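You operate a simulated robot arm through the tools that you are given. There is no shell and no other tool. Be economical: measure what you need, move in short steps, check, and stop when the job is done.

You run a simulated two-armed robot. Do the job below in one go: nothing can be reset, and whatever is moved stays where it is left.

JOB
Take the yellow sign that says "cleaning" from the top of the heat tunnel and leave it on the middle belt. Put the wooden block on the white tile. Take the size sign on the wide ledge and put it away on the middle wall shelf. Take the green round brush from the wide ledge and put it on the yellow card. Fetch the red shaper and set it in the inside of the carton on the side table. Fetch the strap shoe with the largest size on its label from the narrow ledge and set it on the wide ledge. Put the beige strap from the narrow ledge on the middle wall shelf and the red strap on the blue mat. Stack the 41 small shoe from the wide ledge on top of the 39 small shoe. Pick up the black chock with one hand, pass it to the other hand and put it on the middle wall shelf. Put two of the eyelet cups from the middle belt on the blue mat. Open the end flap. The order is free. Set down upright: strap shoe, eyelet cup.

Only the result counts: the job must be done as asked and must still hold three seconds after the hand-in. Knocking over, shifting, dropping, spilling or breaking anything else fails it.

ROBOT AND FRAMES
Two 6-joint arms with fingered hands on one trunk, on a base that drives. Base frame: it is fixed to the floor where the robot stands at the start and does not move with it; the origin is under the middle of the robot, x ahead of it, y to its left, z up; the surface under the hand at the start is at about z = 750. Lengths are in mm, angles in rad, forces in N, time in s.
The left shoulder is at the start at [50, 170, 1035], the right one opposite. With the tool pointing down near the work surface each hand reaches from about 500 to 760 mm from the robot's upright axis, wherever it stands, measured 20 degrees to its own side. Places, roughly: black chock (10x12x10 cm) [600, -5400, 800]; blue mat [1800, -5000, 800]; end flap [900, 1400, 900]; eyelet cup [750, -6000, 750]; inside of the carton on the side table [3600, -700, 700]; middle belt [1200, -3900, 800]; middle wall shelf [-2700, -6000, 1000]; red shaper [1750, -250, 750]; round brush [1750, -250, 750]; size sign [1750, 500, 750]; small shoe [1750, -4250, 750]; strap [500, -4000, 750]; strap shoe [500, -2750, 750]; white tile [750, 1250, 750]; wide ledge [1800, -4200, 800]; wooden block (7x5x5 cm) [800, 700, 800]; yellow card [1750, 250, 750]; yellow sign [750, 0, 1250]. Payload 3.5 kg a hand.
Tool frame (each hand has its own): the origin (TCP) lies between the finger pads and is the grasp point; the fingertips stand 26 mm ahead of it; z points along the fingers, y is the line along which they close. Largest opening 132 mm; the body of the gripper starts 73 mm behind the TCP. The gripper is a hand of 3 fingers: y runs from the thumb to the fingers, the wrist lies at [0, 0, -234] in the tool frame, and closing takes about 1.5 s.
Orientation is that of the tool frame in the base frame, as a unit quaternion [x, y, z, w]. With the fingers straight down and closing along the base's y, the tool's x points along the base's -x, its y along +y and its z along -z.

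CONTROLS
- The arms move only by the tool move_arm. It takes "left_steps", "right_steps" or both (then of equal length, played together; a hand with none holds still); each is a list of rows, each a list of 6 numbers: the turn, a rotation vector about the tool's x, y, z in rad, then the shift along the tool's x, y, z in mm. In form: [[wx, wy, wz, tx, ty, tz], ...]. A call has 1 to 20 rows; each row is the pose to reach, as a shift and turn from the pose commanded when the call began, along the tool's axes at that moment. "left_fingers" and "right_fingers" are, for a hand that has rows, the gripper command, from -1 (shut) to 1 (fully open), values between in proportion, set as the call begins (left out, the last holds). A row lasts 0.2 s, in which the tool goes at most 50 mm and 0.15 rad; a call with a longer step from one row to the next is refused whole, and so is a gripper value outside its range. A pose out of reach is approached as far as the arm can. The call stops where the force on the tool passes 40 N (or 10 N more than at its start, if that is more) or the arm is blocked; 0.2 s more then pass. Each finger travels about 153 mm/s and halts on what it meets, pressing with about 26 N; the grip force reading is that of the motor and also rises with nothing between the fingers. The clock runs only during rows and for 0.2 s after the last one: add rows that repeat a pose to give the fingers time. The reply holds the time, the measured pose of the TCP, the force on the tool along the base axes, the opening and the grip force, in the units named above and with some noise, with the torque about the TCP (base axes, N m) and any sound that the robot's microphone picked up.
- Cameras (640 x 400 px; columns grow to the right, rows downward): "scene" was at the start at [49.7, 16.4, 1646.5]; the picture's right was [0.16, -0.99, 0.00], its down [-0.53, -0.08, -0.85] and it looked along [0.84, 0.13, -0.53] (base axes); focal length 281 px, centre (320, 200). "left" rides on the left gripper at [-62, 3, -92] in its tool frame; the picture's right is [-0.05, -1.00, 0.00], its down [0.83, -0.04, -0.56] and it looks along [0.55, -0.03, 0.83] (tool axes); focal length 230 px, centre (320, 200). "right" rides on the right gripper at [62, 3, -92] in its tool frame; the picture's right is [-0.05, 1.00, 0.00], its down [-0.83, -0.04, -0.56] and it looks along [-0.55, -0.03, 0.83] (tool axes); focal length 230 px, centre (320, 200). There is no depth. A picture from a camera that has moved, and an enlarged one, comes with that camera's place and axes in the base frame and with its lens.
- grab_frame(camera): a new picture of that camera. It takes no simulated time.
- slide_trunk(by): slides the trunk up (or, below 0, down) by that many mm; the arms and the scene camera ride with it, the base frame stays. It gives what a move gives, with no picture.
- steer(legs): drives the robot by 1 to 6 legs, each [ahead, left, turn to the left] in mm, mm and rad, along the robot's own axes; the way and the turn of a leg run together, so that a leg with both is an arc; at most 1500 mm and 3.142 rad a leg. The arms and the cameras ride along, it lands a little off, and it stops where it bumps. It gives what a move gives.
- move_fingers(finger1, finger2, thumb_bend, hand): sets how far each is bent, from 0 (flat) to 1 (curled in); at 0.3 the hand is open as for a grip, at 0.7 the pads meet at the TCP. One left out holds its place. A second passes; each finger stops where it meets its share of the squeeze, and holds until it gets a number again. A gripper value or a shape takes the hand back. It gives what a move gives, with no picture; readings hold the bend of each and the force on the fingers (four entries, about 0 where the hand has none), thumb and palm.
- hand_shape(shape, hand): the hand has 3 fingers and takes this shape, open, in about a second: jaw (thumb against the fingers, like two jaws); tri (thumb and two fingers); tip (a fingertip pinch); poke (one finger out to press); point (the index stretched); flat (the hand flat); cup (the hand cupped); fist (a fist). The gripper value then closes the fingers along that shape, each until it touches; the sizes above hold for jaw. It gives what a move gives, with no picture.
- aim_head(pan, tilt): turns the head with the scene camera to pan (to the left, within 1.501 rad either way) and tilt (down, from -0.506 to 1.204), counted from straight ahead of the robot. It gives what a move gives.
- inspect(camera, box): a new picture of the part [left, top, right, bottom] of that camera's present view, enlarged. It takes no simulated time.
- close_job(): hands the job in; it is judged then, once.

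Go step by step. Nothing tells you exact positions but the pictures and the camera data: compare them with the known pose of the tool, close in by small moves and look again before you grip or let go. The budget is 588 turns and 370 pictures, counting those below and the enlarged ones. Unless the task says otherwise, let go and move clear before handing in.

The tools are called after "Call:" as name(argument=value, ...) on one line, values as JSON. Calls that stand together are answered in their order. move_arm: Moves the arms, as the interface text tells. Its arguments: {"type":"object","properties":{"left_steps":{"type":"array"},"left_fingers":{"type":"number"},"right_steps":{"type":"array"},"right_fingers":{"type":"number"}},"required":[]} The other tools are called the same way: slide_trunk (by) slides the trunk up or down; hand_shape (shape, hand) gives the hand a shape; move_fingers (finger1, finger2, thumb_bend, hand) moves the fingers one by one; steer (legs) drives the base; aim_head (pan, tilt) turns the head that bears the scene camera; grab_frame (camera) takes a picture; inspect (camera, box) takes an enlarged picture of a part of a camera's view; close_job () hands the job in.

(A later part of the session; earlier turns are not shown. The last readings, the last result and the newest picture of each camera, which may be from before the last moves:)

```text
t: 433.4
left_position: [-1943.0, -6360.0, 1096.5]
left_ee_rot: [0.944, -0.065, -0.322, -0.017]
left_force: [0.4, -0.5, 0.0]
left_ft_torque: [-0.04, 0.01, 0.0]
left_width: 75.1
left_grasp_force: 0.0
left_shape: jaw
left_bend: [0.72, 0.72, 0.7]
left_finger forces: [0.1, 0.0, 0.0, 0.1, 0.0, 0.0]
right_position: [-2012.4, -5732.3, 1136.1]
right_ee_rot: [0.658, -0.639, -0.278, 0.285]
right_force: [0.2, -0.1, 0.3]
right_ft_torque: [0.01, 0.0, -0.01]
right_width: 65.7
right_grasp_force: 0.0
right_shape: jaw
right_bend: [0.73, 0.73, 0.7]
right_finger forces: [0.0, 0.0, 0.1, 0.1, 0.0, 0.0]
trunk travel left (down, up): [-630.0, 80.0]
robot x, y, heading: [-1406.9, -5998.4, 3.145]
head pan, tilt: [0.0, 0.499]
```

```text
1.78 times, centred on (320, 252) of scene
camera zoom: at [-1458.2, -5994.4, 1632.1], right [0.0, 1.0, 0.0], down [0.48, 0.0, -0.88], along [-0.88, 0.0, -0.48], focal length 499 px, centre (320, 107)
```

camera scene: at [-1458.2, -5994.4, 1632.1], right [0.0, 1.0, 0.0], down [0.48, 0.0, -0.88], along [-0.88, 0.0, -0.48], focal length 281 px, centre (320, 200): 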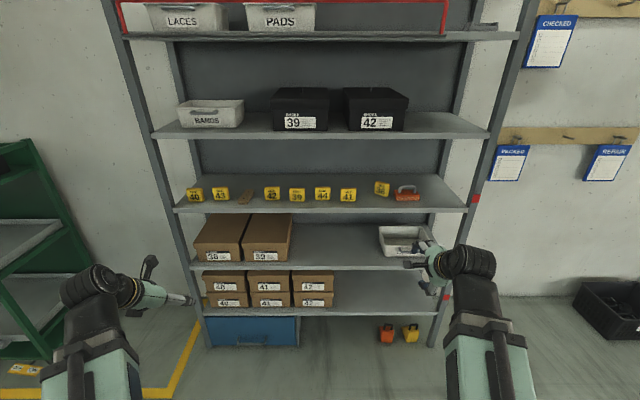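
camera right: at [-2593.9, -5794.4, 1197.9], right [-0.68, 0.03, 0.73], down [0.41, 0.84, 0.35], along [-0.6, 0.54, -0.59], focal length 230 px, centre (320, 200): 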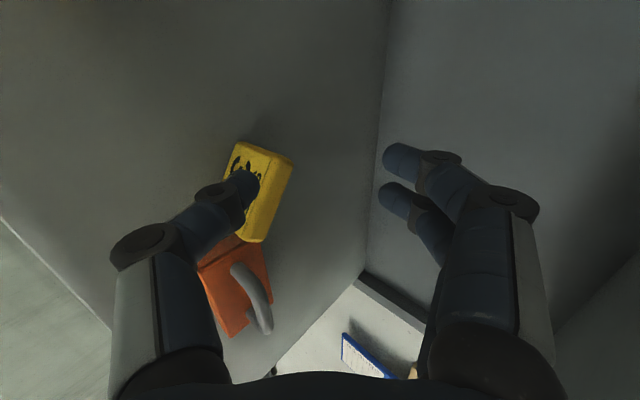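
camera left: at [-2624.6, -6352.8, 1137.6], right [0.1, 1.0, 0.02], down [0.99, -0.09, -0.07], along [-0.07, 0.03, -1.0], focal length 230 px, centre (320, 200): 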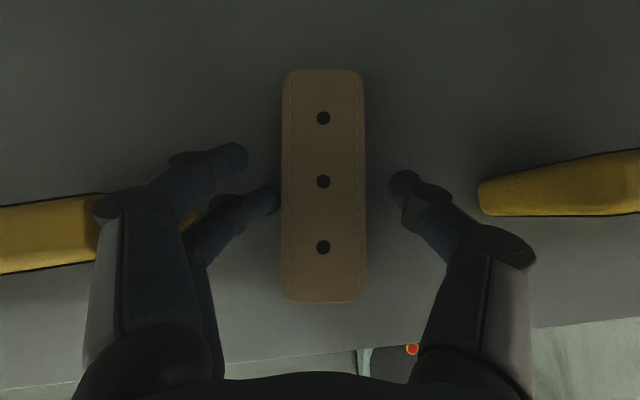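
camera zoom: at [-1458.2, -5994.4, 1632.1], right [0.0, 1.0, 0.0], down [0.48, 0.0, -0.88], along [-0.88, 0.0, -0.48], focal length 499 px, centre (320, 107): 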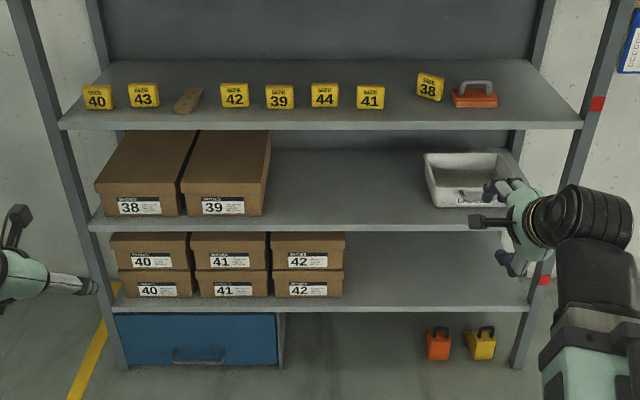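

Both items sit on the shelf. Restore the hands to pointing down, then turn to the slot where the chock and cups are.

Call:
move_arm(right_steps=[[0.14, 0, 0, 0, 0, 0], [0.28, 0, 0, 0, 0, 0], [0.42, 0, 0, 0, 0, 0], [0.56, 0, 0, 0, 0, 0], [0.7, 0, 0, 0, 0, 0], [0.81, 0, 0, 0, 0, 0]], left_steps=[[0, 0.14, 0, 0, 0, 0], [0, 0.28, 0, 0, 0, 0], [0, 0.42, 0, 0, 0, 0], [0, 0.56, 0, 0, 0, 0], [0, 0.65, 0, 0, 0, 0], [0, 0.65, 0, 0, 0, 0]], left_fingers=1, right_fingers=1)

Call:
move_arm(right_steps=[[0, 0, -0.14, 0, 0, 0], [0, 0, -0.28, 0, 0, 0], [0, 0, -0.42, 0, 0, 0], [0, 0, -0.56, 0, 0, 0], [0, 0, -0.7, 0, 0, 0], [0, 0, -0.84, 0, 0, 0], [0, 0, -0.98, 0, 0, 0], [0, 0, -1.12, 0, 0, 0], [0, 0, -1.26, 0, 0, 0], [0, 0, -1.4, 0, 0, 0], [0, 0, -1.54, 0, 0, 0]])

Call:
steer(legs=[[0, 0, 1.57], [0, 0, 1.57]])

Call:
aim_head(pan=0.0, tilt=0.5)

Call:
grab_frame(camera="scene")

```text
t: 434.8
left_position: [-1943.1, -6360.0, 1096.4]
left_ee_rot: [0.998, -0.067, -0.003, 0.004]
left_force: [0.0, -0.2, -0.8]
left_ft_torque: [-0.02, -0.06, 0.01]
left_width: 132.0
left_grasp_force: 0.1
left_shape: jaw
left_bend: [0.3, 0.3, 0.3]
left_finger forces: [0.0, 0.0, 0.1, 0.0, 0.0, 0.0]
right_position: [-2015.1, -5731.4, 1135.9]
right_ee_rot: [0.717, -0.697, -0.002, 0.001]
right_force: [0.0, 0.8, -0.6]
right_ft_torque: [0.0, 0.0, -0.02]
right_width: 132.0
right_grasp_force: 0.1
right_shape: jaw
right_bend: [0.3, 0.3, 0.3]
right_finger forces: [0.0, 0.0, 0.0, 0.1, 0.0, 0.0]
trunk travel left (down, up): [-630.0, 80.0]
robot x, y, heading: [-1410.3, -5999.4, 3.144]
head pan, tilt: [0.0, 0.499]
```

```text
t: 437.2
left_position: [-1942.0, -6360.9, 1097.1]
left_ee_rot: [0.998, -0.068, -0.004, 0.003]
left_force: [-0.2, -0.2, -0.5]
left_ft_torque: [0.0, -0.03, -0.03]
left_width: 131.8
left_grasp_force: 0.1
left_shape: jaw
left_bend: [0.3, 0.3, 0.3]
left_finger forces: [0.0, 0.0, 0.1, 0.0, 0.0, 0.0]
right_position: [-2013.7, -5731.9, 1135.0]
right_ee_rot: [1.0, 0.0, -0.004, -0.002]
right_force: [0.5, -0.3, -0.7]
right_ft_torque: [0.0, 0.0, 0.04]
right_width: 132.0
right_grasp_force: 0.0
right_shape: jaw
right_bend: [0.3, 0.3, 0.3]
right_finger forces: [0.1, 0.0, 0.0, 0.0, 0.1, 0.0]
trunk travel left (down, up): [-630.0, 80.0]
robot x, y, heading: [-1410.7, -5999.9, 3.138]
head pan, tilt: [0.0, 0.499]
```

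```text
t: 445.3
left_position: [-879.4, -5628.2, 1095.9]
left_ee_rot: [0.063, 0.998, 0.004, 0.004]
left_force: [0.4, 0.4, 0.0]
left_ft_torque: [0.02, 0.0, -0.04]
left_width: 131.9
left_grasp_force: 0.1
left_shape: jaw
left_bend: [0.3, 0.3, 0.3]
left_finger forces: [0.1, 0.0, 0.0, 0.0, 0.1, 0.1]
right_position: [-802.8, -6256.5, 1133.9]
right_ee_rot: [-0.003, 1.0, 0.0, 0.005]
right_force: [0.5, 0.2, -0.1]
right_ft_torque: [0.02, -0.02, 0.01]
right_width: 131.6
right_grasp_force: 0.1
right_shape: jaw
right_bend: [0.3, 0.3, 0.3]
right_finger forces: [0.1, 0.0, 0.0, 0.0, 0.0, 0.0]
trunk travel left (down, up): [-630.0, 80.0]
robot x, y, heading: [-1411.3, -5992.8, 0.009]
head pan, tilt: [0.0, 0.499]
```

```text
t: 445.9
left_position: [-880.6, -5628.2, 1097.0]
left_ee_rot: [0.063, 0.998, 0.004, 0.004]
left_force: [0.1, -1.1, 0.7]
left_ft_torque: [0.03, 0.0, 0.01]
left_width: 131.9
left_grasp_force: 0.1
left_shape: jaw
left_bend: [0.3, 0.3, 0.3]
left_finger forces: [0.0, 0.0, 0.0, 0.1, 0.0, 0.0]
right_position: [-803.8, -6256.5, 1134.2]
right_ee_rot: [-0.003, 1.0, -0.001, 0.004]
right_force: [-0.1, -0.9, -0.5]
right_ft_torque: [-0.02, -0.01, -0.03]
right_width: 132.2
right_grasp_force: 0.0
right_shape: jaw
right_bend: [0.3, 0.3, 0.3]
right_finger forces: [0.0, 0.0, 0.0, 0.0, 0.0, 0.1]
trunk travel left (down, up): [-630.0, 80.0]
robot x, y, heading: [-1409.9, -5997.2, 0.01]
head pan, tilt: [0.0, 0.499]
```

```text
228 pictures are left
camera scene: at [-1357.2, -5994.0, 1632.1], right [0.01, -1.0, 0.0], down [-0.48, 0.0, -0.88], along [0.88, 0.01, -0.48], focal length 281 px, centre (320, 200)
```

scene: 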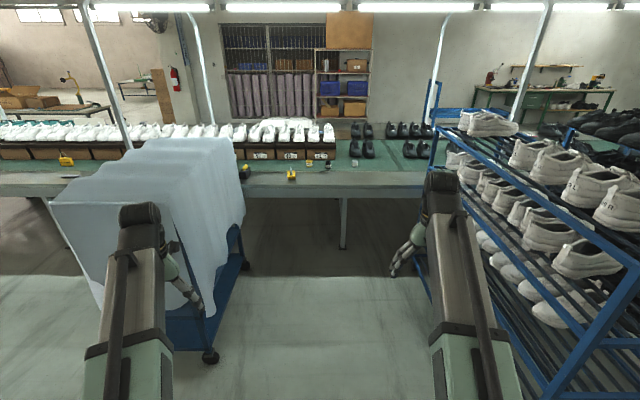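

Call:
steer(legs=[[1000, -40, -0.01]])

Call:
aim_head(pan=0.1, tilt=0.6)

Call:
grab_frame(camera="scene")

Call:
inspect(camera="scene", box=[200, 130, 460, 292])

```text
t: 451.1
left_position: [106.6, -5639.4, 1096.6]
left_ee_rot: [0.054, 0.999, 0.004, 0.004]
left_force: [0.3, 0.3, -1.1]
left_ft_torque: [-0.01, -0.01, -0.03]
left_width: 131.8
left_grasp_force: 0.0
left_shape: jaw
left_bend: [0.3, 0.3, 0.3]
left_finger forces: [0.0, 0.1, 0.0, 0.1, 0.0, 0.0]
right_position: [197.7, -6265.2, 1135.0]
right_ee_rot: [-0.013, 1.0, -0.001, 0.004]
right_force: [-0.2, 0.3, -0.2]
right_ft_torque: [0.04, 0.04, -0.01]
right_width: 132.0
right_grasp_force: 0.0
right_shape: jaw
right_bend: [0.3, 0.3, 0.3]
right_finger forces: [0.0, 0.0, 0.1, 0.1, 0.0, 0.0]
trunk travel left (down, up): [-630.0, 80.0]
robot x, y, heading: [-414.3, -6018.8, 0.028]
head pan, tilt: [0.0, 0.499]
```

```text
t: 451.7
left_position: [107.2, -5639.9, 1097.2]
left_ee_rot: [0.054, 0.999, 0.004, 0.005]
left_force: [0.3, -0.4, 0.9]
left_ft_torque: [0.01, -0.02, 0.03]
left_width: 132.2
left_grasp_force: 0.2
left_shape: jaw
left_bend: [0.3, 0.3, 0.3]
left_finger forces: [0.0, 0.0, 0.0, 0.0, 0.0, 0.0]
right_position: [197.5, -6266.3, 1134.3]
right_ee_rot: [-0.013, 1.0, 0.0, 0.005]
right_force: [0.4, 0.6, 0.3]
right_ft_torque: [-0.02, -0.02, 0.02]
right_width: 132.0
right_grasp_force: 0.0
right_shape: jaw
right_bend: [0.3, 0.3, 0.3]
right_finger forces: [0.0, 0.0, 0.1, 0.1, 0.0, 0.0]
trunk travel left (down, up): [-630.0, 80.0]
robot x, y, heading: [-416.7, -6015.2, 0.028]
head pan, tilt: [0.099, 0.6]
```

```text
227 pictures are left
camera scene: at [-366.0, -6006.1, 1623.0], right [0.13, -0.99, 0.0], down [-0.56, -0.07, -0.83], along [0.82, 0.1, -0.56], focal length 281 px, centre (320, 200)
```

scene: 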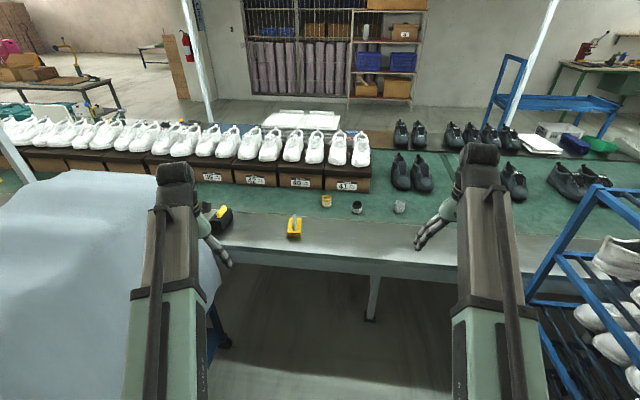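

```text
2.46 times, centred on (330, 211) of scene
camera zoom: at [-366.0, -6006.1, 1623.0], right [0.13, -0.99, 0.0], down [-0.56, -0.07, -0.83], along [0.82, 0.1, -0.56], focal length 691 px, centre (295, 173)
```

zoom: 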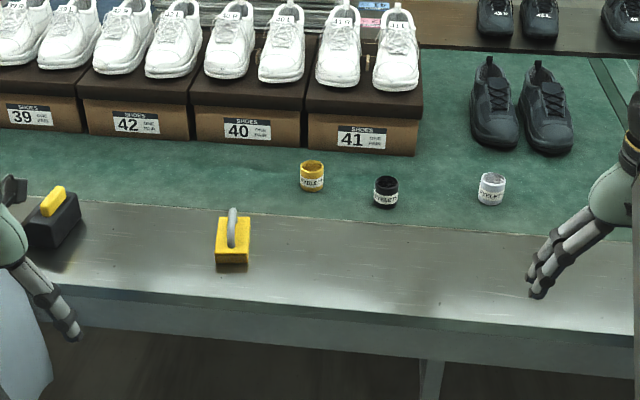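

Call:
grab_frame(camera="left")

Call:
aim_head(pan=0.7, tilt=0.6)

Call:
grab_frame(camera="scene")

```text
225 pictures are left
camera left: at [167.1, -5643.6, 1188.5], right [-0.05, -1.0, -0.01], down [-0.84, 0.04, 0.55], along [-0.55, 0.04, -0.84], focal length 230 px, centre (320, 200)
```

left: 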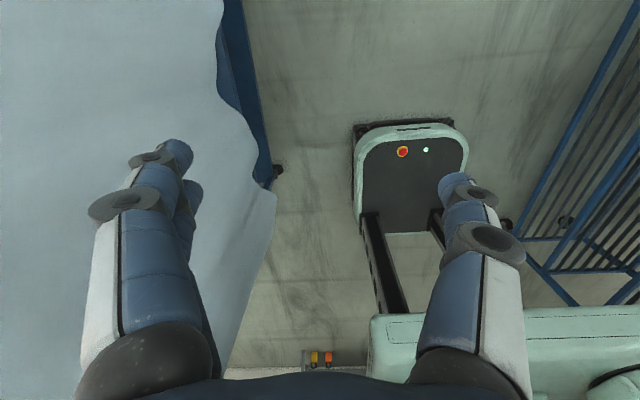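

```text
t: 452.7
left_position: [107.2, -5638.8, 1096.4]
left_ee_rot: [0.053, 0.999, 0.004, 0.004]
left_force: [0.7, -0.4, 0.1]
left_ft_torque: [-0.01, -0.08, 0.01]
left_width: 131.6
left_grasp_force: 0.0
left_shape: jaw
left_bend: [0.3, 0.3, 0.3]
left_finger forces: [0.1, 0.0, 0.0, 0.0, 0.0, 0.0]
right_position: [196.6, -6264.8, 1134.5]
right_ee_rot: [-0.013, 1.0, -0.001, 0.005]
right_force: [0.3, 1.1, -0.2]
right_ft_torque: [0.0, 0.0, 0.0]
right_width: 131.8
right_grasp_force: 0.0
right_shape: jaw
right_bend: [0.3, 0.3, 0.3]
right_finger forces: [0.0, 0.1, 0.1, 0.0, 0.1, 0.1]
trunk travel left (down, up): [-630.0, 80.0]
robot x, y, heading: [-412.3, -6018.0, 0.026]
head pan, tilt: [0.7, 0.6]
```

```text
224 pictures are left
camera scene: at [-387.6, -5958.5, 1623.0], right [0.67, -0.75, 0.0], down [-0.42, -0.38, -0.83], along [0.62, 0.55, -0.56], focal length 281 px, centre (320, 200)
```

scene: 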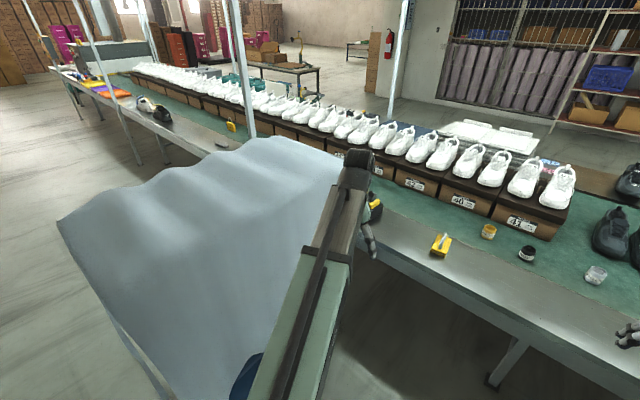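

Call:
steer(legs=[[0, 160, -0.028], [405, 0, 0]])

Call:
aim_head(pan=0.4, tilt=0.75)

Call:
grab_frame(camera="scene")

Call:
grab_frame(camera="left")

```text
t: 456.3
left_position: [519.9, -5498.5, 1095.7]
left_ee_rot: [0.07, 0.998, 0.004, 0.004]
left_force: [-0.3, 0.1, -0.3]
left_ft_torque: [0.01, 0.04, -0.01]
left_width: 131.8
left_grasp_force: 0.0
left_shape: jaw
left_bend: [0.3, 0.3, 0.3]
left_finger forces: [0.0, 0.1, 0.0, 0.1, 0.1, 0.0]
right_position: [590.0, -6126.1, 1134.6]
right_ee_rot: [0.003, 1.0, -0.001, 0.003]
right_force: [0.3, 0.0, -0.9]
right_ft_torque: [-0.01, 0.01, -0.01]
right_width: 131.7
right_grasp_force: 0.1
right_shape: jaw
right_bend: [0.3, 0.3, 0.3]
right_finger forces: [0.1, 0.1, 0.0, 0.1, 0.0, 0.1]
trunk travel left (down, up): [-630.0, 80.0]
robot x, y, heading: [-15.4, -5859.8, 0.001]
head pan, tilt: [0.7, 0.6]
```

```text
t: 457.1
left_position: [519.1, -5497.5, 1096.3]
left_ee_rot: [0.069, 0.998, 0.004, 0.004]
left_force: [0.1, -0.4, -0.1]
left_ft_torque: [-0.01, -0.02, 0.01]
left_width: 132.1
left_grasp_force: 0.0
left_shape: jaw
left_bend: [0.3, 0.3, 0.3]
left_finger forces: [0.0, 0.0, 0.0, 0.0, 0.0, 0.0]
right_position: [588.5, -6126.8, 1134.0]
right_ee_rot: [0.003, 1.0, -0.001, 0.005]
right_force: [0.6, 0.2, 0.2]
right_ft_torque: [0.04, -0.02, -0.04]
right_width: 132.0
right_grasp_force: 0.0
right_shape: jaw
right_bend: [0.3, 0.3, 0.3]
right_finger forces: [0.1, 0.0, 0.0, 0.0, 0.0, 0.1]
trunk travel left (down, up): [-630.0, 80.0]
robot x, y, heading: [-18.8, -5859.5, 0.0]
head pan, tilt: [0.4, 0.75]
```

```text
223 pictures are left
camera scene: at [23.1, -5825.2, 1610.1], right [0.39, -0.92, 0.0], down [-0.63, -0.26, -0.73], along [0.67, 0.28, -0.68], focal length 281 px, centre (320, 200)
```

scene: 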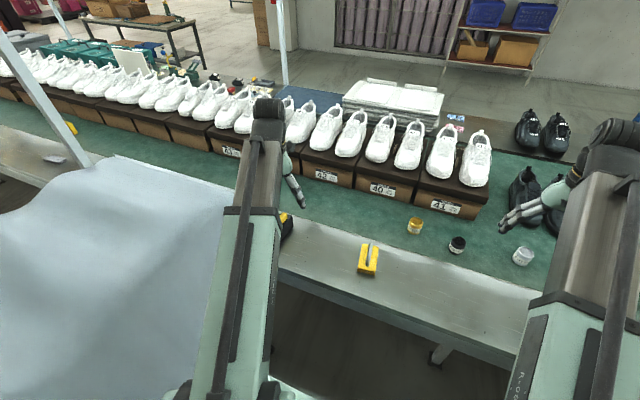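

```text
222 pictures are left
camera left: at [579.2, -5503.8, 1188.4], right [-0.09, -1.0, -0.01], down [-0.83, 0.07, 0.55], along [-0.55, 0.05, -0.84], focal length 230 px, centre (320, 200)
```

left: 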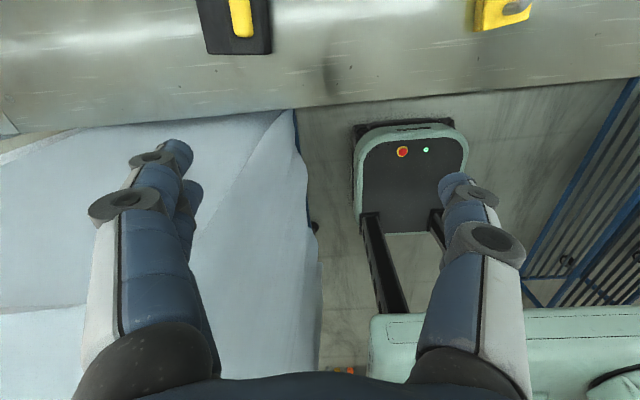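

The draped cart hems in the chock from the left. I raise the left hand, turn the robot 45° left and take the chock with the right hand from the open side.

Call:
move_arm(left_steps=[[0, 0, 0, 0, 0, -45], [0, 0, 0, 0, 0, -90], [0, 0, 0, 0, 0, -130]])

Call:
slide_trunk(by=80)

Call:
steer(legs=[[0, 0, 0.785], [140, -55, 0]])

Call:
grab_frame(camera="right")

Call:
aim_head(pan=0.0, tilt=0.8)

Call:
grab_frame(camera="scene")

```text
t: 457.9
left_position: [536.7, -5490.4, 1184.3]
left_ee_rot: [0.069, 0.997, 0.009, 0.016]
left_force: [-0.2, 0.2, -0.3]
left_ft_torque: [0.01, 0.02, -0.03]
left_width: 131.8
left_grasp_force: 0.1
left_shape: jaw
left_bend: [0.3, 0.3, 0.3]
left_finger forces: [0.0, 0.0, 0.0, 0.0, 0.0, 0.0]
left hand out of reach, approached as far as the arm can: row 2, 3
right_position: [588.7, -6126.5, 1136.2]
right_ee_rot: [0.002, 1.0, -0.001, 0.006]
right_force: [-0.9, -0.5, -0.3]
right_ft_torque: [0.01, -0.02, -0.01]
right_width: 132.0
right_grasp_force: 0.1
right_shape: jaw
right_bend: [0.3, 0.3, 0.3]
right_finger forces: [0.0, 0.0, 0.0, 0.1, 0.0, 0.0]
trunk travel left (down, up): [-630.0, 80.0]
robot x, y, heading: [-17.2, -5860.1, -0.002]
head pan, tilt: [0.4, 0.75]
```

```text
t: 459.0
left_position: [536.9, -5489.6, 1265.0]
left_ee_rot: [0.069, 0.997, 0.009, 0.016]
left_force: [0.2, 0.5, 0.1]
left_ft_torque: [0.02, 0.03, 0.01]
left_width: 131.8
left_grasp_force: 0.0
left_shape: jaw
left_bend: [0.3, 0.3, 0.3]
left_finger forces: [0.0, 0.1, 0.0, 0.0, 0.0, 0.0]
right_position: [588.4, -6127.4, 1215.3]
right_ee_rot: [0.002, 1.0, 0.0, 0.004]
right_force: [-0.3, -0.1, 0.6]
right_ft_torque: [-0.03, 0.01, -0.02]
right_width: 131.9
right_grasp_force: 0.0
right_shape: jaw
right_bend: [0.3, 0.3, 0.3]
right_finger forces: [0.0, 0.0, 0.1, 0.0, 0.1, 0.0]
trunk travel left (down, up): [-710.0, 0.0]
robot x, y, heading: [-13.5, -5859.6, -0.005]
head pan, tilt: [0.4, 0.75]
```

```text
t: 462.5
left_position: [249.4, -5142.3, 1265.2]
left_ee_rot: [-0.322, 0.947, 0.016, 0.009]
left_force: [-0.2, 0.2, -0.5]
left_ft_torque: [-0.02, 0.01, 0.0]
left_width: 131.9
left_grasp_force: 0.0
left_shape: jaw
left_bend: [0.3, 0.3, 0.3]
left_finger forces: [0.0, 0.0, 0.0, 0.0, 0.0, 0.0]
right_position: [739.7, -5553.2, 1213.9]
right_ee_rot: [-0.384, 0.923, 0.001, 0.004]
right_force: [0.1, -0.2, -0.2]
right_ft_torque: [0.01, -0.01, -0.03]
right_width: 132.1
right_grasp_force: 0.1
right_shape: jaw
right_bend: [0.3, 0.3, 0.3]
right_finger forces: [0.1, 0.0, 0.1, 0.0, 0.1, 0.0]
trunk travel left (down, up): [-710.0, 0.0]
robot x, y, heading: [125.0, -5795.9, 0.785]
head pan, tilt: [0.4, 0.75]
```

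```text
221 pictures are left
camera right: at [693.2, -5595.1, 1308.1], right [-0.67, 0.74, 0.0], down [0.61, 0.56, 0.56], along [0.42, 0.38, -0.83], focal length 230 px, centre (320, 200)
```

right: 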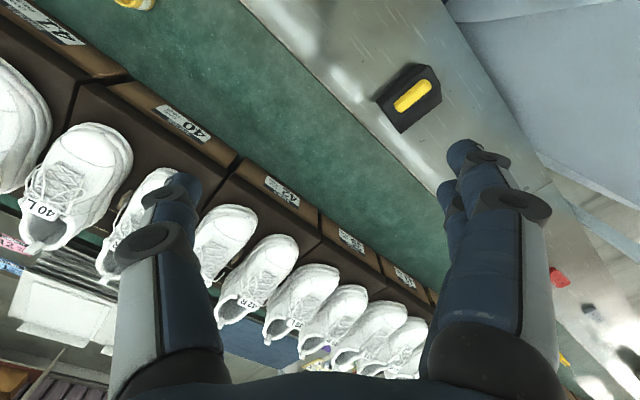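

```text
t: 463.4
left_position: [247.4, -5143.1, 1265.4]
left_ee_rot: [-0.321, 0.947, 0.015, 0.011]
left_force: [0.3, 0.6, 0.8]
left_ft_torque: [0.0, 0.0, 0.06]
left_width: 131.9
left_grasp_force: 0.0
left_shape: jaw
left_bend: [0.3, 0.3, 0.3]
left_finger forces: [0.0, 0.0, 0.1, 0.0, 0.0, 0.0]
right_position: [738.0, -5553.2, 1214.3]
right_ee_rot: [-0.383, 0.924, 0.0, 0.005]
right_force: [0.0, -0.5, -0.1]
right_ft_torque: [0.01, -0.01, 0.05]
right_width: 131.9
right_grasp_force: 0.1
right_shape: jaw
right_bend: [0.3, 0.3, 0.3]
right_finger forces: [0.0, 0.0, 0.0, 0.1, 0.0, 0.1]
trunk travel left (down, up): [-710.0, 0.0]
robot x, y, heading: [125.4, -5795.2, 0.788]
head pan, tilt: [0.0, 0.799]
```

```text
220 pictures are left
camera scene: at [154.8, -5765.1, 1686.1], right [0.71, -0.7, 0.0], down [-0.5, -0.51, -0.7], along [0.49, 0.5, -0.72], focal length 281 px, centre (320, 200)
```

scene: 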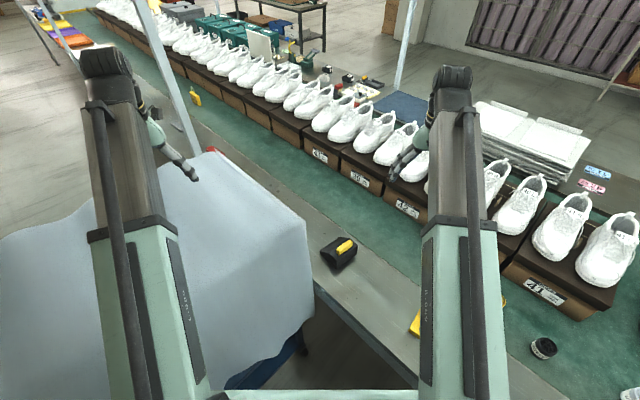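

Handle of the chock at ≈[637,−5408, 845], its bar along x. Move the right hand above it with fingers across the bar.

Call:
move_arm(right_steps=[[0, 0, 0.14, -5, 25, 20], [0, 0, 0.28, -10, 50, 50], [0, 0, 0.42, -15, 75, 80], [0, 0, 0.56, -20, 100, 115], [0, 0, 0.7, -25, 125, 150], [0, 0, 0.84, -29, 150, 185], [0, 0, 0.957, -32, 174, 220], [0, 0, 0.957, -32, 174, 255]])

Call:
grab_frame(camera="right")

Call:
grab_frame(camera="scene")

```text
t: 465.2
left_position: [248.8, -5142.2, 1265.0]
left_ee_rot: [-0.321, 0.947, 0.015, 0.01]
left_force: [0.0, 0.4, 0.9]
left_ft_torque: [-0.01, 0.01, -0.02]
left_width: 131.9
left_grasp_force: 0.1
left_shape: jaw
left_bend: [0.3, 0.3, 0.3]
left_finger forces: [0.1, 0.0, 0.0, 0.1, 0.0, 0.0]
right_position: [638.4, -5407.3, 959.2]
right_ee_rot: [0.086, 0.996, 0.002, 0.002]
right_force: [-0.6, 0.3, -0.4]
right_ft_torque: [0.03, 0.0, 0.01]
right_width: 131.8
right_grasp_force: 0.1
right_shape: jaw
right_bend: [0.3, 0.3, 0.3]
right_finger forces: [0.1, 0.0, 0.0, 0.0, 0.0, 0.0]
trunk travel left (down, up): [-710.0, 0.0]
robot x, y, heading: [127.4, -5796.2, 0.79]
head pan, tilt: [0.0, 0.799]
```

```text
219 pictures are left
camera right: at [577.7, -5394.6, 1054.6], right [0.22, 0.98, 0.01], down [0.81, -0.19, 0.56], along [0.55, -0.12, -0.83], focal length 230 px, centre (320, 200)
```

right: 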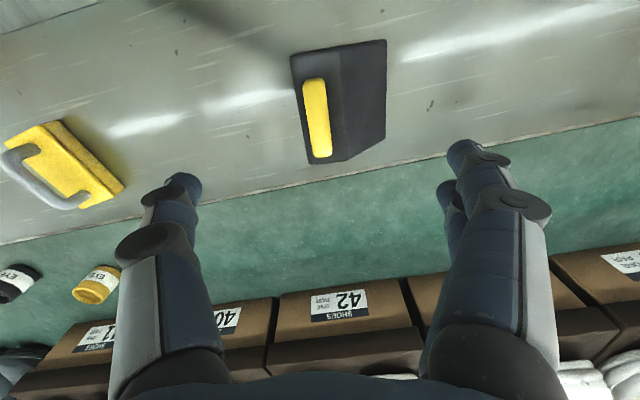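

```text
218 pictures are left
camera scene: at [154.8, -5765.4, 1686.1], right [0.71, -0.7, 0.0], down [-0.51, -0.51, -0.7], along [0.49, 0.49, -0.72], focal length 281 px, centre (320, 200)
```

scene: 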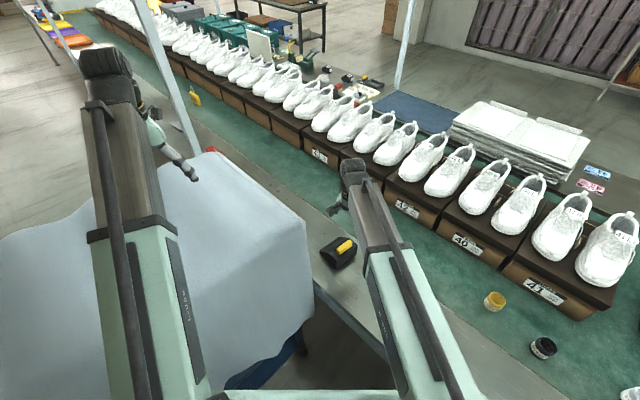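

Call:
move_arm(right_steps=[[0, 0, 0, 6, 0, 30], [0, 0, 0, 6, 0, 60], [0, 0, 0, 6, 0, 80], [0, 0, 0, 6, 0, 90]], right_fingers=-0.1)

Call:
grab_frame(camera="right")

```text
t: 466.2
left_position: [247.6, -5144.4, 1265.3]
left_ee_rot: [-0.322, 0.947, 0.015, 0.01]
left_force: [-0.6, -0.5, 0.7]
left_ft_torque: [0.0, -0.03, -0.01]
left_width: 132.1
left_grasp_force: 0.1
left_shape: jaw
left_bend: [0.3, 0.3, 0.3]
left_finger forces: [0.0, 0.0, 0.0, 0.1, 0.1, 0.1]
right_position: [633.9, -5406.2, 870.2]
right_ee_rot: [0.085, 0.996, 0.002, 0.003]
right_force: [-0.6, -0.6, 0.5]
right_ft_torque: [-0.01, 0.03, -0.03]
right_width: 60.0
right_grasp_force: 0.1
right_shape: jaw
right_bend: [0.73, 0.73, 0.7]
right_finger forces: [0.0, 0.0, 0.0, 0.0, 0.0, 0.1]
trunk travel left (down, up): [-710.0, 0.0]
robot x, y, heading: [124.2, -5797.1, 0.79]
head pan, tilt: [0.0, 0.799]
```

```text
217 pictures are left
camera right: at [572.5, -5393.3, 963.5], right [0.22, 0.98, 0.01], down [0.81, -0.19, 0.56], along [0.55, -0.12, -0.83], focal length 230 px, centre (320, 200)
```

right: 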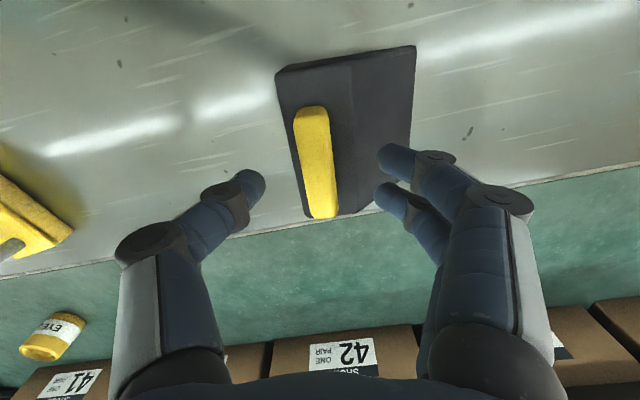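

Call:
move_arm(right_steps=[[0, 0, 0, 10, 0, 8], [0, 0, 0, 12, 0, 14], [0, 0, 0, 12, 0, 18], [0, 0, 0, 12, 0, 22], [0, 0, 0, 12, 0, 26], [0, 0, 0, 12, 0, 30], [0, 0, 0, 12, 0, 34], [0, 0, 0, 12, 0, 38], [0, 0, 0, 12, 0, 42], [0, 0, 0, 12, 0, 46]])

Call:
grab_frame(camera="right")

```text
t: 468.4
left_position: [247.7, -5143.3, 1265.0]
left_ee_rot: [-0.32, 0.947, 0.014, 0.011]
left_force: [-0.9, 0.1, 0.0]
left_ft_torque: [0.02, 0.03, -0.01]
left_width: 131.7
left_grasp_force: 0.0
left_shape: jaw
left_bend: [0.3, 0.3, 0.3]
left_finger forces: [0.0, 0.0, 0.1, 0.0, 0.1, 0.0]
right_position: [621.4, -5404.4, 824.6]
right_ee_rot: [0.084, 0.996, 0.002, 0.003]
right_force: [-0.3, 1.1, 4.1]
right_ft_torque: [0.16, -0.1, 0.03]
right_width: 59.9
right_grasp_force: 0.1
right_shape: jaw
right_bend: [0.73, 0.74, 0.7]
right_finger forces: [0.5, 3.7, 0.0, 0.0, 0.0, 0.1]
trunk travel left (down, up): [-710.0, 0.0]
robot x, y, heading: [127.7, -5798.9, 0.794]
head pan, tilt: [0.0, 0.799]
```

```text
216 pictures are left
camera right: at [561.0, -5390.9, 918.5], right [0.22, 0.98, 0.01], down [0.81, -0.19, 0.56], along [0.55, -0.12, -0.83], focal length 230 px, centre (320, 200)
```

right: 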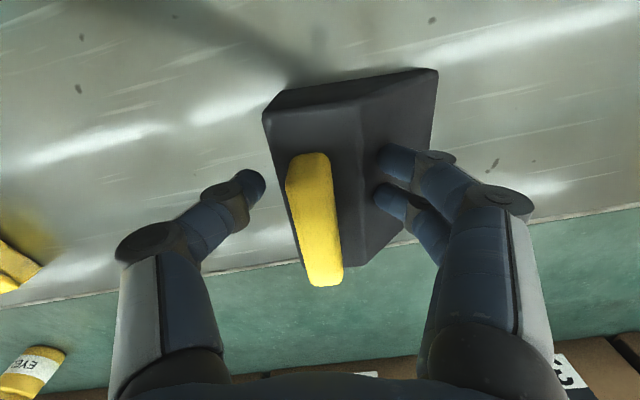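

Call:
move_arm(right_steps=[[0, 0, 0, -8, -2, -3], [0, 0, 0, -8, -2, -3]])

Call:
move_arm(right_steps=[[0, 0, 0, 0, 0, 0], [0, 0, 0, 0, 0, 0], [0, 0, 0, 0, 0, 0], [0, 0, 0, 0, 0, 0], [0, 0, 0, 0, 0, 0], [0, 0, 0, 0, 0, 0]], right_fingers=-1)

Call:
grab_frame(camera="right")

```text
t: 469.0
left_position: [247.6, -5142.9, 1265.1]
left_ee_rot: [-0.321, 0.947, 0.015, 0.011]
left_force: [0.5, -0.1, -0.1]
left_ft_torque: [-0.05, 0.01, -0.02]
left_width: 132.1
left_grasp_force: 0.0
left_shape: jaw
left_bend: [0.3, 0.3, 0.3]
left_finger forces: [0.1, 0.0, 0.0, 0.0, 0.0, 0.1]
right_position: [629.5, -5407.1, 827.4]
right_ee_rot: [0.084, 0.996, 0.002, 0.004]
right_force: [-0.4, 1.2, 0.0]
right_ft_torque: [0.03, -0.02, 0.0]
right_width: 60.5
right_grasp_force: 0.0
right_shape: jaw
right_bend: [0.73, 0.73, 0.7]
right_finger forces: [0.2, 0.8, 0.0, 0.0, 0.0, 0.0]
trunk travel left (down, up): [-710.0, 0.0]
robot x, y, heading: [124.1, -5796.3, 0.789]
head pan, tilt: [0.0, 0.799]
```

```text
t: 470.4
left_position: [247.0, -5144.8, 1265.0]
left_ee_rot: [-0.322, 0.947, 0.014, 0.011]
left_force: [-0.2, 0.0, -0.2]
left_ft_torque: [-0.01, 0.0, 0.01]
left_width: 132.1
left_grasp_force: 0.0
left_shape: jaw
left_bend: [0.3, 0.3, 0.3]
left_finger forces: [0.1, 0.1, 0.0, 0.1, 0.0, 0.1]
right_position: [629.3, -5407.2, 828.2]
right_ee_rot: [0.084, 0.996, 0.003, 0.003]
right_force: [0.9, -2.2, 8.0]
right_ft_torque: [0.41, -0.13, 0.12]
right_width: 43.7
right_grasp_force: 25.7
right_shape: jaw
right_bend: [0.73, 0.73, 0.7]
right_finger forces: [10.5, 10.3, 0.0, 0.1, 20.8, 0.0]
trunk travel left (down, up): [-710.0, 0.0]
robot x, y, heading: [123.0, -5798.0, 0.788]
head pan, tilt: [0.0, 0.799]
```

```text
215 pictures are left
camera right: at [568.5, -5394.1, 921.9], right [0.22, 0.98, 0.01], down [0.81, -0.19, 0.56], along [0.55, -0.12, -0.83], focal length 230 px, centre (320, 200)
```

right: 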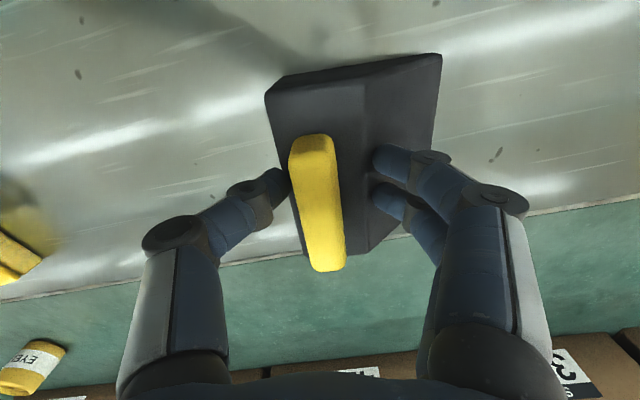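

Call:
move_arm(right_steps=[[0, 0, 0, 0, 0, 0], [0, 0, 0, 0, 0, 0], [0, 0, 0, 0, 0, -10], [0, 0, 0, 0, 0, -20]], right_fingers=-0.1)

Call:
move_arm(right_steps=[[0, 0, 0, 0, 0, 0], [0, 0, 0, 0, 0, 0], [0, 0, 0, 0, 0, 0], [0, 0, 0, 0, 0, 0], [0, 0, 0, 0, 0, 0], [0, 0, 0, 0, 0, 0]], right_fingers=-1)

Call:
grab_frame(camera="right")

```text
t: 471.4
left_position: [247.3, -5142.4, 1266.3]
left_ee_rot: [-0.322, 0.947, 0.015, 0.011]
left_force: [-0.2, 0.1, 0.7]
left_ft_torque: [0.01, -0.01, 0.01]
left_width: 132.0
left_grasp_force: 0.1
left_shape: jaw
left_bend: [0.3, 0.3, 0.3]
left_finger forces: [0.0, 0.1, 0.1, 0.0, 0.0, 0.0]
right_position: [629.4, -5407.0, 846.8]
right_ee_rot: [0.084, 0.996, 0.002, 0.003]
right_force: [0.4, -0.6, 0.2]
right_ft_torque: [0.01, 0.0, -0.01]
right_width: 59.3
right_grasp_force: 0.1
right_shape: jaw
right_bend: [0.73, 0.73, 0.7]
right_finger forces: [0.0, 0.0, 0.1, 0.0, 0.1, 0.0]
trunk travel left (down, up): [-710.0, 0.0]
robot x, y, heading: [125.0, -5796.8, 0.791]
head pan, tilt: [0.0, 0.799]
```

```text
t: 472.8
left_position: [248.1, -5144.3, 1265.7]
left_ee_rot: [-0.321, 0.947, 0.015, 0.011]
left_force: [-0.8, 0.5, 0.7]
left_ft_torque: [0.0, -0.03, 0.0]
left_width: 131.7
left_grasp_force: 0.2
left_shape: jaw
left_bend: [0.3, 0.3, 0.3]
left_finger forces: [0.0, 0.1, 0.0, 0.0, 0.0, 0.0]
right_position: [629.0, -5406.8, 846.3]
right_ee_rot: [0.085, 0.996, 0.002, 0.003]
right_force: [0.5, 0.3, 0.3]
right_ft_torque: [0.05, 0.0, 0.04]
right_width: 14.2
right_grasp_force: 25.5
right_shape: jaw
right_bend: [0.72, 0.72, 0.7]
right_finger forces: [11.7, 11.6, 0.1, 0.0, 23.0, 0.0]
trunk travel left (down, up): [-710.0, 0.0]
robot x, y, heading: [124.6, -5796.5, 0.788]
head pan, tilt: [0.0, 0.799]
```

```text
214 pictures are left
camera right: at [568.8, -5393.9, 940.4], right [0.22, 0.98, 0.01], down [0.81, -0.19, 0.56], along [0.55, -0.12, -0.83], focal length 230 px, centre (320, 200)
```

right: 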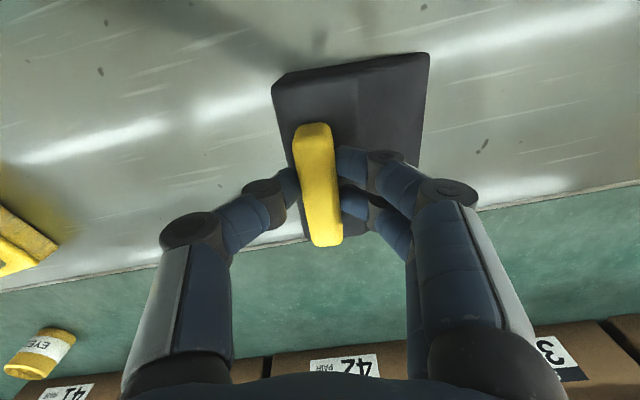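

Handle gripped. Lift.

Call:
move_arm(right_steps=[[0, 0, 0, 0, 0, -10], [0, 0, 0, 0, 0, -25], [0, 0, 0, 0, 0, -60], [0, 0, 0, 0, 0, -105], [0, 0, 0, 0, 0, -150]])

Call:
grab_frame(camera="right")

Call:
grab_frame(camera="scene")

```text
t: 474.0
left_position: [247.8, -5143.6, 1264.8]
left_ee_rot: [-0.321, 0.947, 0.015, 0.011]
left_force: [-0.1, 0.6, 0.0]
left_ft_torque: [0.02, -0.01, 0.02]
left_width: 131.7
left_grasp_force: 0.0
left_shape: jaw
left_bend: [0.3, 0.3, 0.3]
left_finger forces: [0.0, 0.0, 0.0, 0.0, 0.0, 0.0]
right_position: [630.3, -5407.1, 995.9]
right_ee_rot: [0.085, 0.996, 0.002, 0.001]
right_force: [-0.2, 0.5, -4.7]
right_ft_torque: [-0.04, 0.03, -0.03]
right_width: 14.3
right_grasp_force: 26.4
right_shape: jaw
right_bend: [0.71, 0.72, 0.7]
right_finger forces: [12.4, 11.4, 0.0, 0.0, 23.7, 0.1]
trunk travel left (down, up): [-710.0, 0.0]
robot x, y, heading: [127.5, -5794.1, 0.788]
head pan, tilt: [0.0, 0.799]
```

```text
213 pictures are left
camera right: at [569.3, -5394.5, 1090.8], right [0.22, 0.98, 0.0], down [0.81, -0.18, 0.56], along [0.55, -0.12, -0.83], focal length 230 px, centre (320, 200)
```

right: 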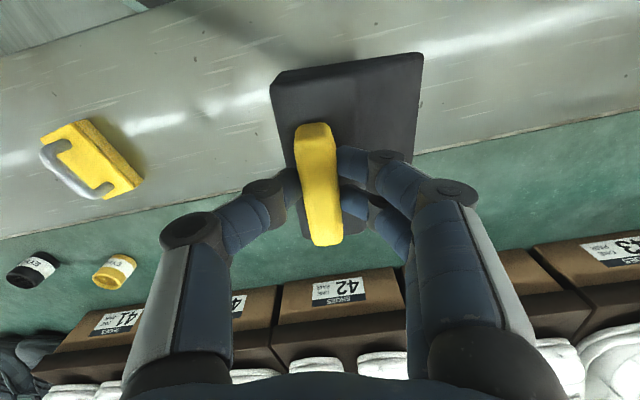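

```text
212 pictures are left
camera scene: at [154.6, -5765.3, 1686.1], right [0.71, -0.7, 0.0], down [-0.51, -0.51, -0.7], along [0.49, 0.49, -0.72], focal length 281 px, centre (320, 200)
```

scene: 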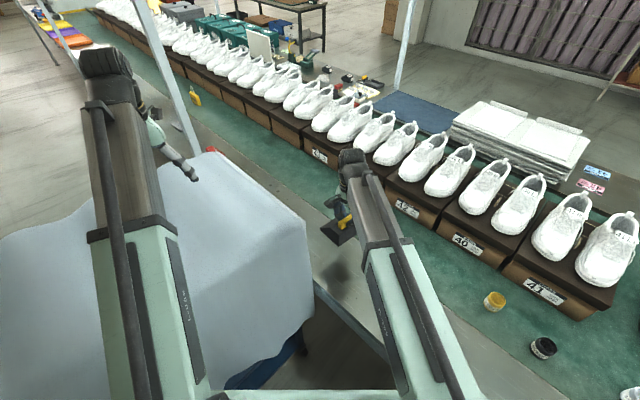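

Call:
steer(legs=[[-450, 0, 0], [0, 0, -0.785], [-1200, 0, 0]])

Call:
aim_head(pan=0.0, tilt=0.7)

Call:
grab_frame(camera="scene")

```text
t: 484.4
left_position: [-848.6, -5750.5, 1265.0]
left_ee_rot: [0.057, 0.998, 0.01, 0.016]
left_force: [0.3, 0.1, 1.2]
left_ft_torque: [0.0, -0.03, -0.05]
left_width: 131.8
left_grasp_force: 0.0
left_shape: jaw
left_bend: [0.3, 0.3, 0.3]
left_finger forces: [0.1, 0.1, 0.0, 0.1, 0.0, 0.0]
right_position: [-759.3, -6208.3, 997.0]
right_ee_rot: [0.454, 0.891, 0.0, 0.004]
right_force: [-0.1, -0.2, -5.1]
right_ft_torque: [-0.03, 0.07, -0.02]
right_width: 14.3
right_grasp_force: 26.2
right_shape: jaw
right_bend: [0.71, 0.72, 0.7]
right_finger forces: [12.2, 11.4, 0.1, 0.0, 23.5, 0.0]
trunk travel left (down, up): [-710.0, 0.0]
robot x, y, heading: [-1392.4, -6137.3, 0.014]
head pan, tilt: [0.0, 0.799]
```

```text
t: 485.1
left_position: [-848.9, -5751.6, 1264.5]
left_ee_rot: [0.058, 0.998, 0.01, 0.015]
left_force: [-0.5, 0.1, 0.2]
left_ft_torque: [-0.02, -0.01, 0.02]
left_width: 132.0
left_grasp_force: 0.0
left_shape: jaw
left_bend: [0.3, 0.3, 0.3]
left_finger forces: [0.0, 0.0, 0.0, 0.0, 0.0, 0.0]
right_position: [-758.1, -6206.7, 995.8]
right_ee_rot: [0.453, 0.891, 0.001, 0.004]
right_force: [0.1, 0.6, -4.3]
right_ft_torque: [-0.03, 0.1, -0.01]
right_width: 14.4
right_grasp_force: 26.1
right_shape: jaw
right_bend: [0.71, 0.72, 0.7]
right_finger forces: [12.2, 11.4, 0.1, 0.0, 23.4, 0.0]
trunk travel left (down, up): [-710.0, 0.0]
robot x, y, heading: [-1394.5, -6133.5, 0.021]
head pan, tilt: [0.0, 0.7]
```

```text
211 pictures are left
camera scene: at [-1345.9, -6130.3, 1694.3], right [0.02, -1.0, 0.0], down [-0.64, -0.01, -0.76], along [0.76, 0.01, -0.64], focal length 281 px, centre (320, 200)
```

scene: 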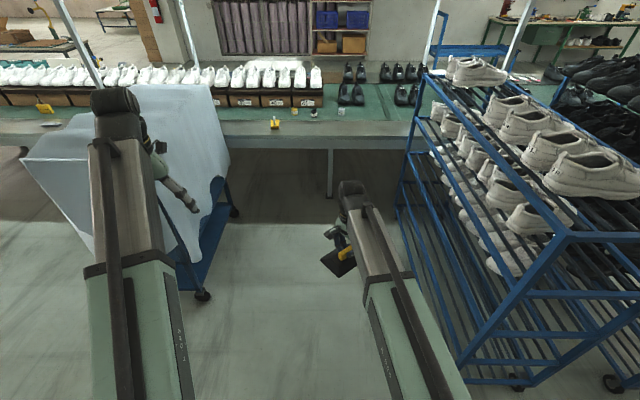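

Chock held. I yaw it so its end faces point left/right and bring it in front of the middle for the hand-over.

Call:
move_arm(right_steps=[[0, 0, 0.13, 12, 15, 0], [0, 0, 0.26, 25, 29, 0], [0, 0, 0.39, 37, 44, 0], [0, 0, 0.52, 50, 58, 0], [0, 0, 0.63, 62, 72, 0]])

Call:
move_arm(left_steps=[[0, 0, 0.13, 0, 0, 40], [0, 0, 0.13, 0, 0, 85], [0, 0, 0.13, 0, 0, 130], [0, 0, 0.13, 0, 0, 170], [0, 0, 0.13, 0, 0, 200]])

Call:
grab_frame(camera="right")

Call:
grab_frame(camera="scene")

```text
t: 486.3
left_position: [-848.0, -5751.5, 1264.6]
left_ee_rot: [0.058, 0.998, 0.01, 0.015]
left_force: [0.4, -0.3, -0.6]
left_ft_torque: [-0.02, 0.04, -0.01]
left_width: 132.1
left_grasp_force: 0.1
left_shape: jaw
left_bend: [0.3, 0.3, 0.3]
left_finger forces: [0.0, 0.1, 0.0, 0.1, 0.0, 0.0]
right_position: [-737.8, -6115.0, 995.0]
right_ee_rot: [0.709, 0.705, 0.002, 0.003]
right_force: [0.2, 0.0, -4.4]
right_ft_torque: [-0.01, 0.06, -0.02]
right_width: 14.6
right_grasp_force: 25.9
right_shape: jaw
right_bend: [0.71, 0.72, 0.7]
right_finger forces: [12.4, 11.2, 0.0, 0.0, 23.3, 0.0]
trunk travel left (down, up): [-710.0, 0.0]
robot x, y, heading: [-1392.5, -6132.9, 0.021]
head pan, tilt: [0.0, 0.7]
```

```text
t: 487.5
left_position: [-841.1, -5746.8, 1065.5]
left_ee_rot: [0.123, 0.992, 0.011, 0.015]
left_force: [-0.1, 0.1, -0.2]
left_ft_torque: [-0.02, -0.04, 0.02]
left_width: 131.6
left_grasp_force: 0.1
left_shape: jaw
left_bend: [0.3, 0.3, 0.3]
left_finger forces: [0.0, 0.0, 0.0, 0.1, 0.0, 0.0]
right_position: [-737.3, -6113.7, 995.7]
right_ee_rot: [0.707, 0.707, 0.002, 0.002]
right_force: [0.8, -0.3, -3.2]
right_ft_torque: [0.06, 0.1, -0.03]
right_width: 14.2
right_grasp_force: 25.7
right_shape: jaw
right_bend: [0.71, 0.72, 0.7]
right_finger forces: [12.3, 11.5, 0.0, 0.0, 23.4, 0.0]
trunk travel left (down, up): [-710.0, 0.0]
robot x, y, heading: [-1393.7, -6132.6, 0.016]
head pan, tilt: [0.0, 0.7]
```

```text
210 pictures are left
camera right: at [-735.0, -6053.3, 1089.5], right [1.0, -0.05, 0.01], down [-0.05, -0.83, 0.56], along [-0.02, -0.56, -0.83], focal length 230 px, centre (320, 200)
```

right: 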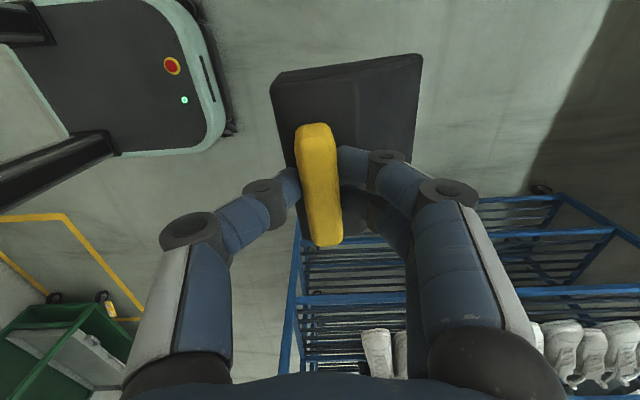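

```text
209 pictures are left
camera scene: at [-1345.8, -6130.1, 1694.4], right [0.02, -1.0, 0.0], down [-0.64, -0.01, -0.76], along [0.76, 0.01, -0.64], focal length 281 px, centre (320, 200)
```

scene: 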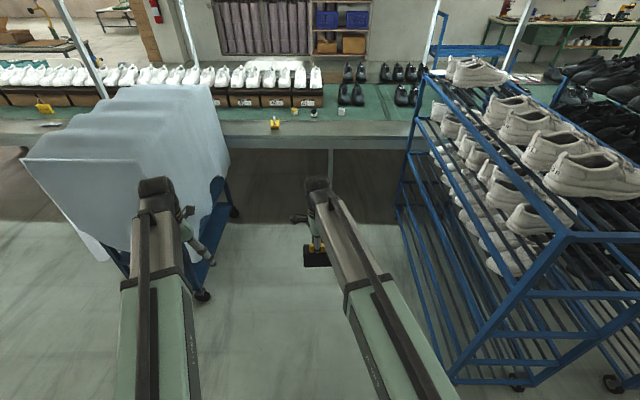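

Call:
move_arm(left_steps=[[0, 0, -0.12, 0, 0, 0], [0, 0, -0.247, 0, 0, 0]])

Call:
move_arm(left_steps=[[0, -0.14, 0, 0, 0, 0], [0, -0.28, 0, 0, 0, 0], [0, -0.42, 0, 0, 0, 0], [0, -0.56, 0, 0, 0, 0], [0, -0.7, 0, 0, 0, 0], [0, -0.84, 0, 0, 0, 0], [0, -0.98, 0, 0, 0, 0], [0, -1.08, 0, 0, 0, 0], [0, -1.08, 0, 0, 0, 0]])

Call:
grab_frame(camera="left")

```text
t: 488.1
left_position: [-842.1, -5748.2, 1066.8]
left_ee_rot: [-0.001, 1.0, 0.008, 0.016]
left_force: [0.3, -0.3, 0.1]
left_ft_torque: [-0.01, 0.01, 0.0]
left_width: 131.7
left_grasp_force: 0.1
left_shape: jaw
left_bend: [0.3, 0.3, 0.3]
left_finger forces: [0.0, 0.0, 0.1, 0.0, 0.1, 0.0]
right_position: [-737.9, -6115.9, 995.3]
right_ee_rot: [0.707, 0.707, 0.002, 0.003]
right_force: [0.5, 0.5, -5.2]
right_ft_torque: [0.02, 0.1, 0.0]
right_width: 14.2
right_grasp_force: 25.8
right_shape: jaw
right_bend: [0.71, 0.72, 0.7]
right_finger forces: [12.4, 11.3, 0.0, 0.0, 23.4, 0.1]
trunk travel left (down, up): [-710.0, 0.0]
robot x, y, heading: [-1395.9, -6133.2, 0.021]
head pan, tilt: [0.0, 0.7]
```

```text
t: 490.1
left_position: [-796.7, -5714.4, 1056.4]
left_ee_rot: [0.005, 0.85, 0.008, 0.527]
left_force: [-0.5, 0.0, -0.5]
left_ft_torque: [0.0, 0.02, -0.01]
left_width: 131.8
left_grasp_force: 0.1
left_shape: jaw
left_bend: [0.3, 0.3, 0.3]
left_finger forces: [0.1, 0.0, 0.1, 0.0, 0.0, 0.1]
left hand out of reach, approached as far as the arm can: row 5, 6, 7, 8, 9
right_position: [-738.2, -6114.8, 995.6]
right_ee_rot: [0.707, 0.707, 0.002, 0.003]
right_force: [0.5, -0.4, -4.8]
right_ft_torque: [0.02, 0.08, -0.01]
right_width: 14.2
right_grasp_force: 25.8
right_shape: jaw
right_bend: [0.71, 0.72, 0.7]
right_finger forces: [12.3, 11.2, 0.0, 0.0, 23.4, 0.0]
trunk travel left (down, up): [-710.0, 0.0]
robot x, y, heading: [-1393.5, -6134.6, 0.016]
head pan, tilt: [0.0, 0.7]
```

```text
208 pictures are left
camera left: at [-853.4, -5711.9, 1151.4], right [0.02, -1.0, 0.03], down [-0.87, -0.03, -0.5], along [0.5, -0.01, -0.87], focal length 230 px, centre (320, 200)
```

left: 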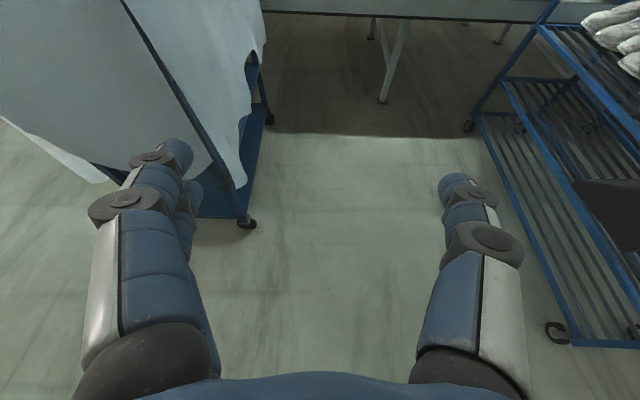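

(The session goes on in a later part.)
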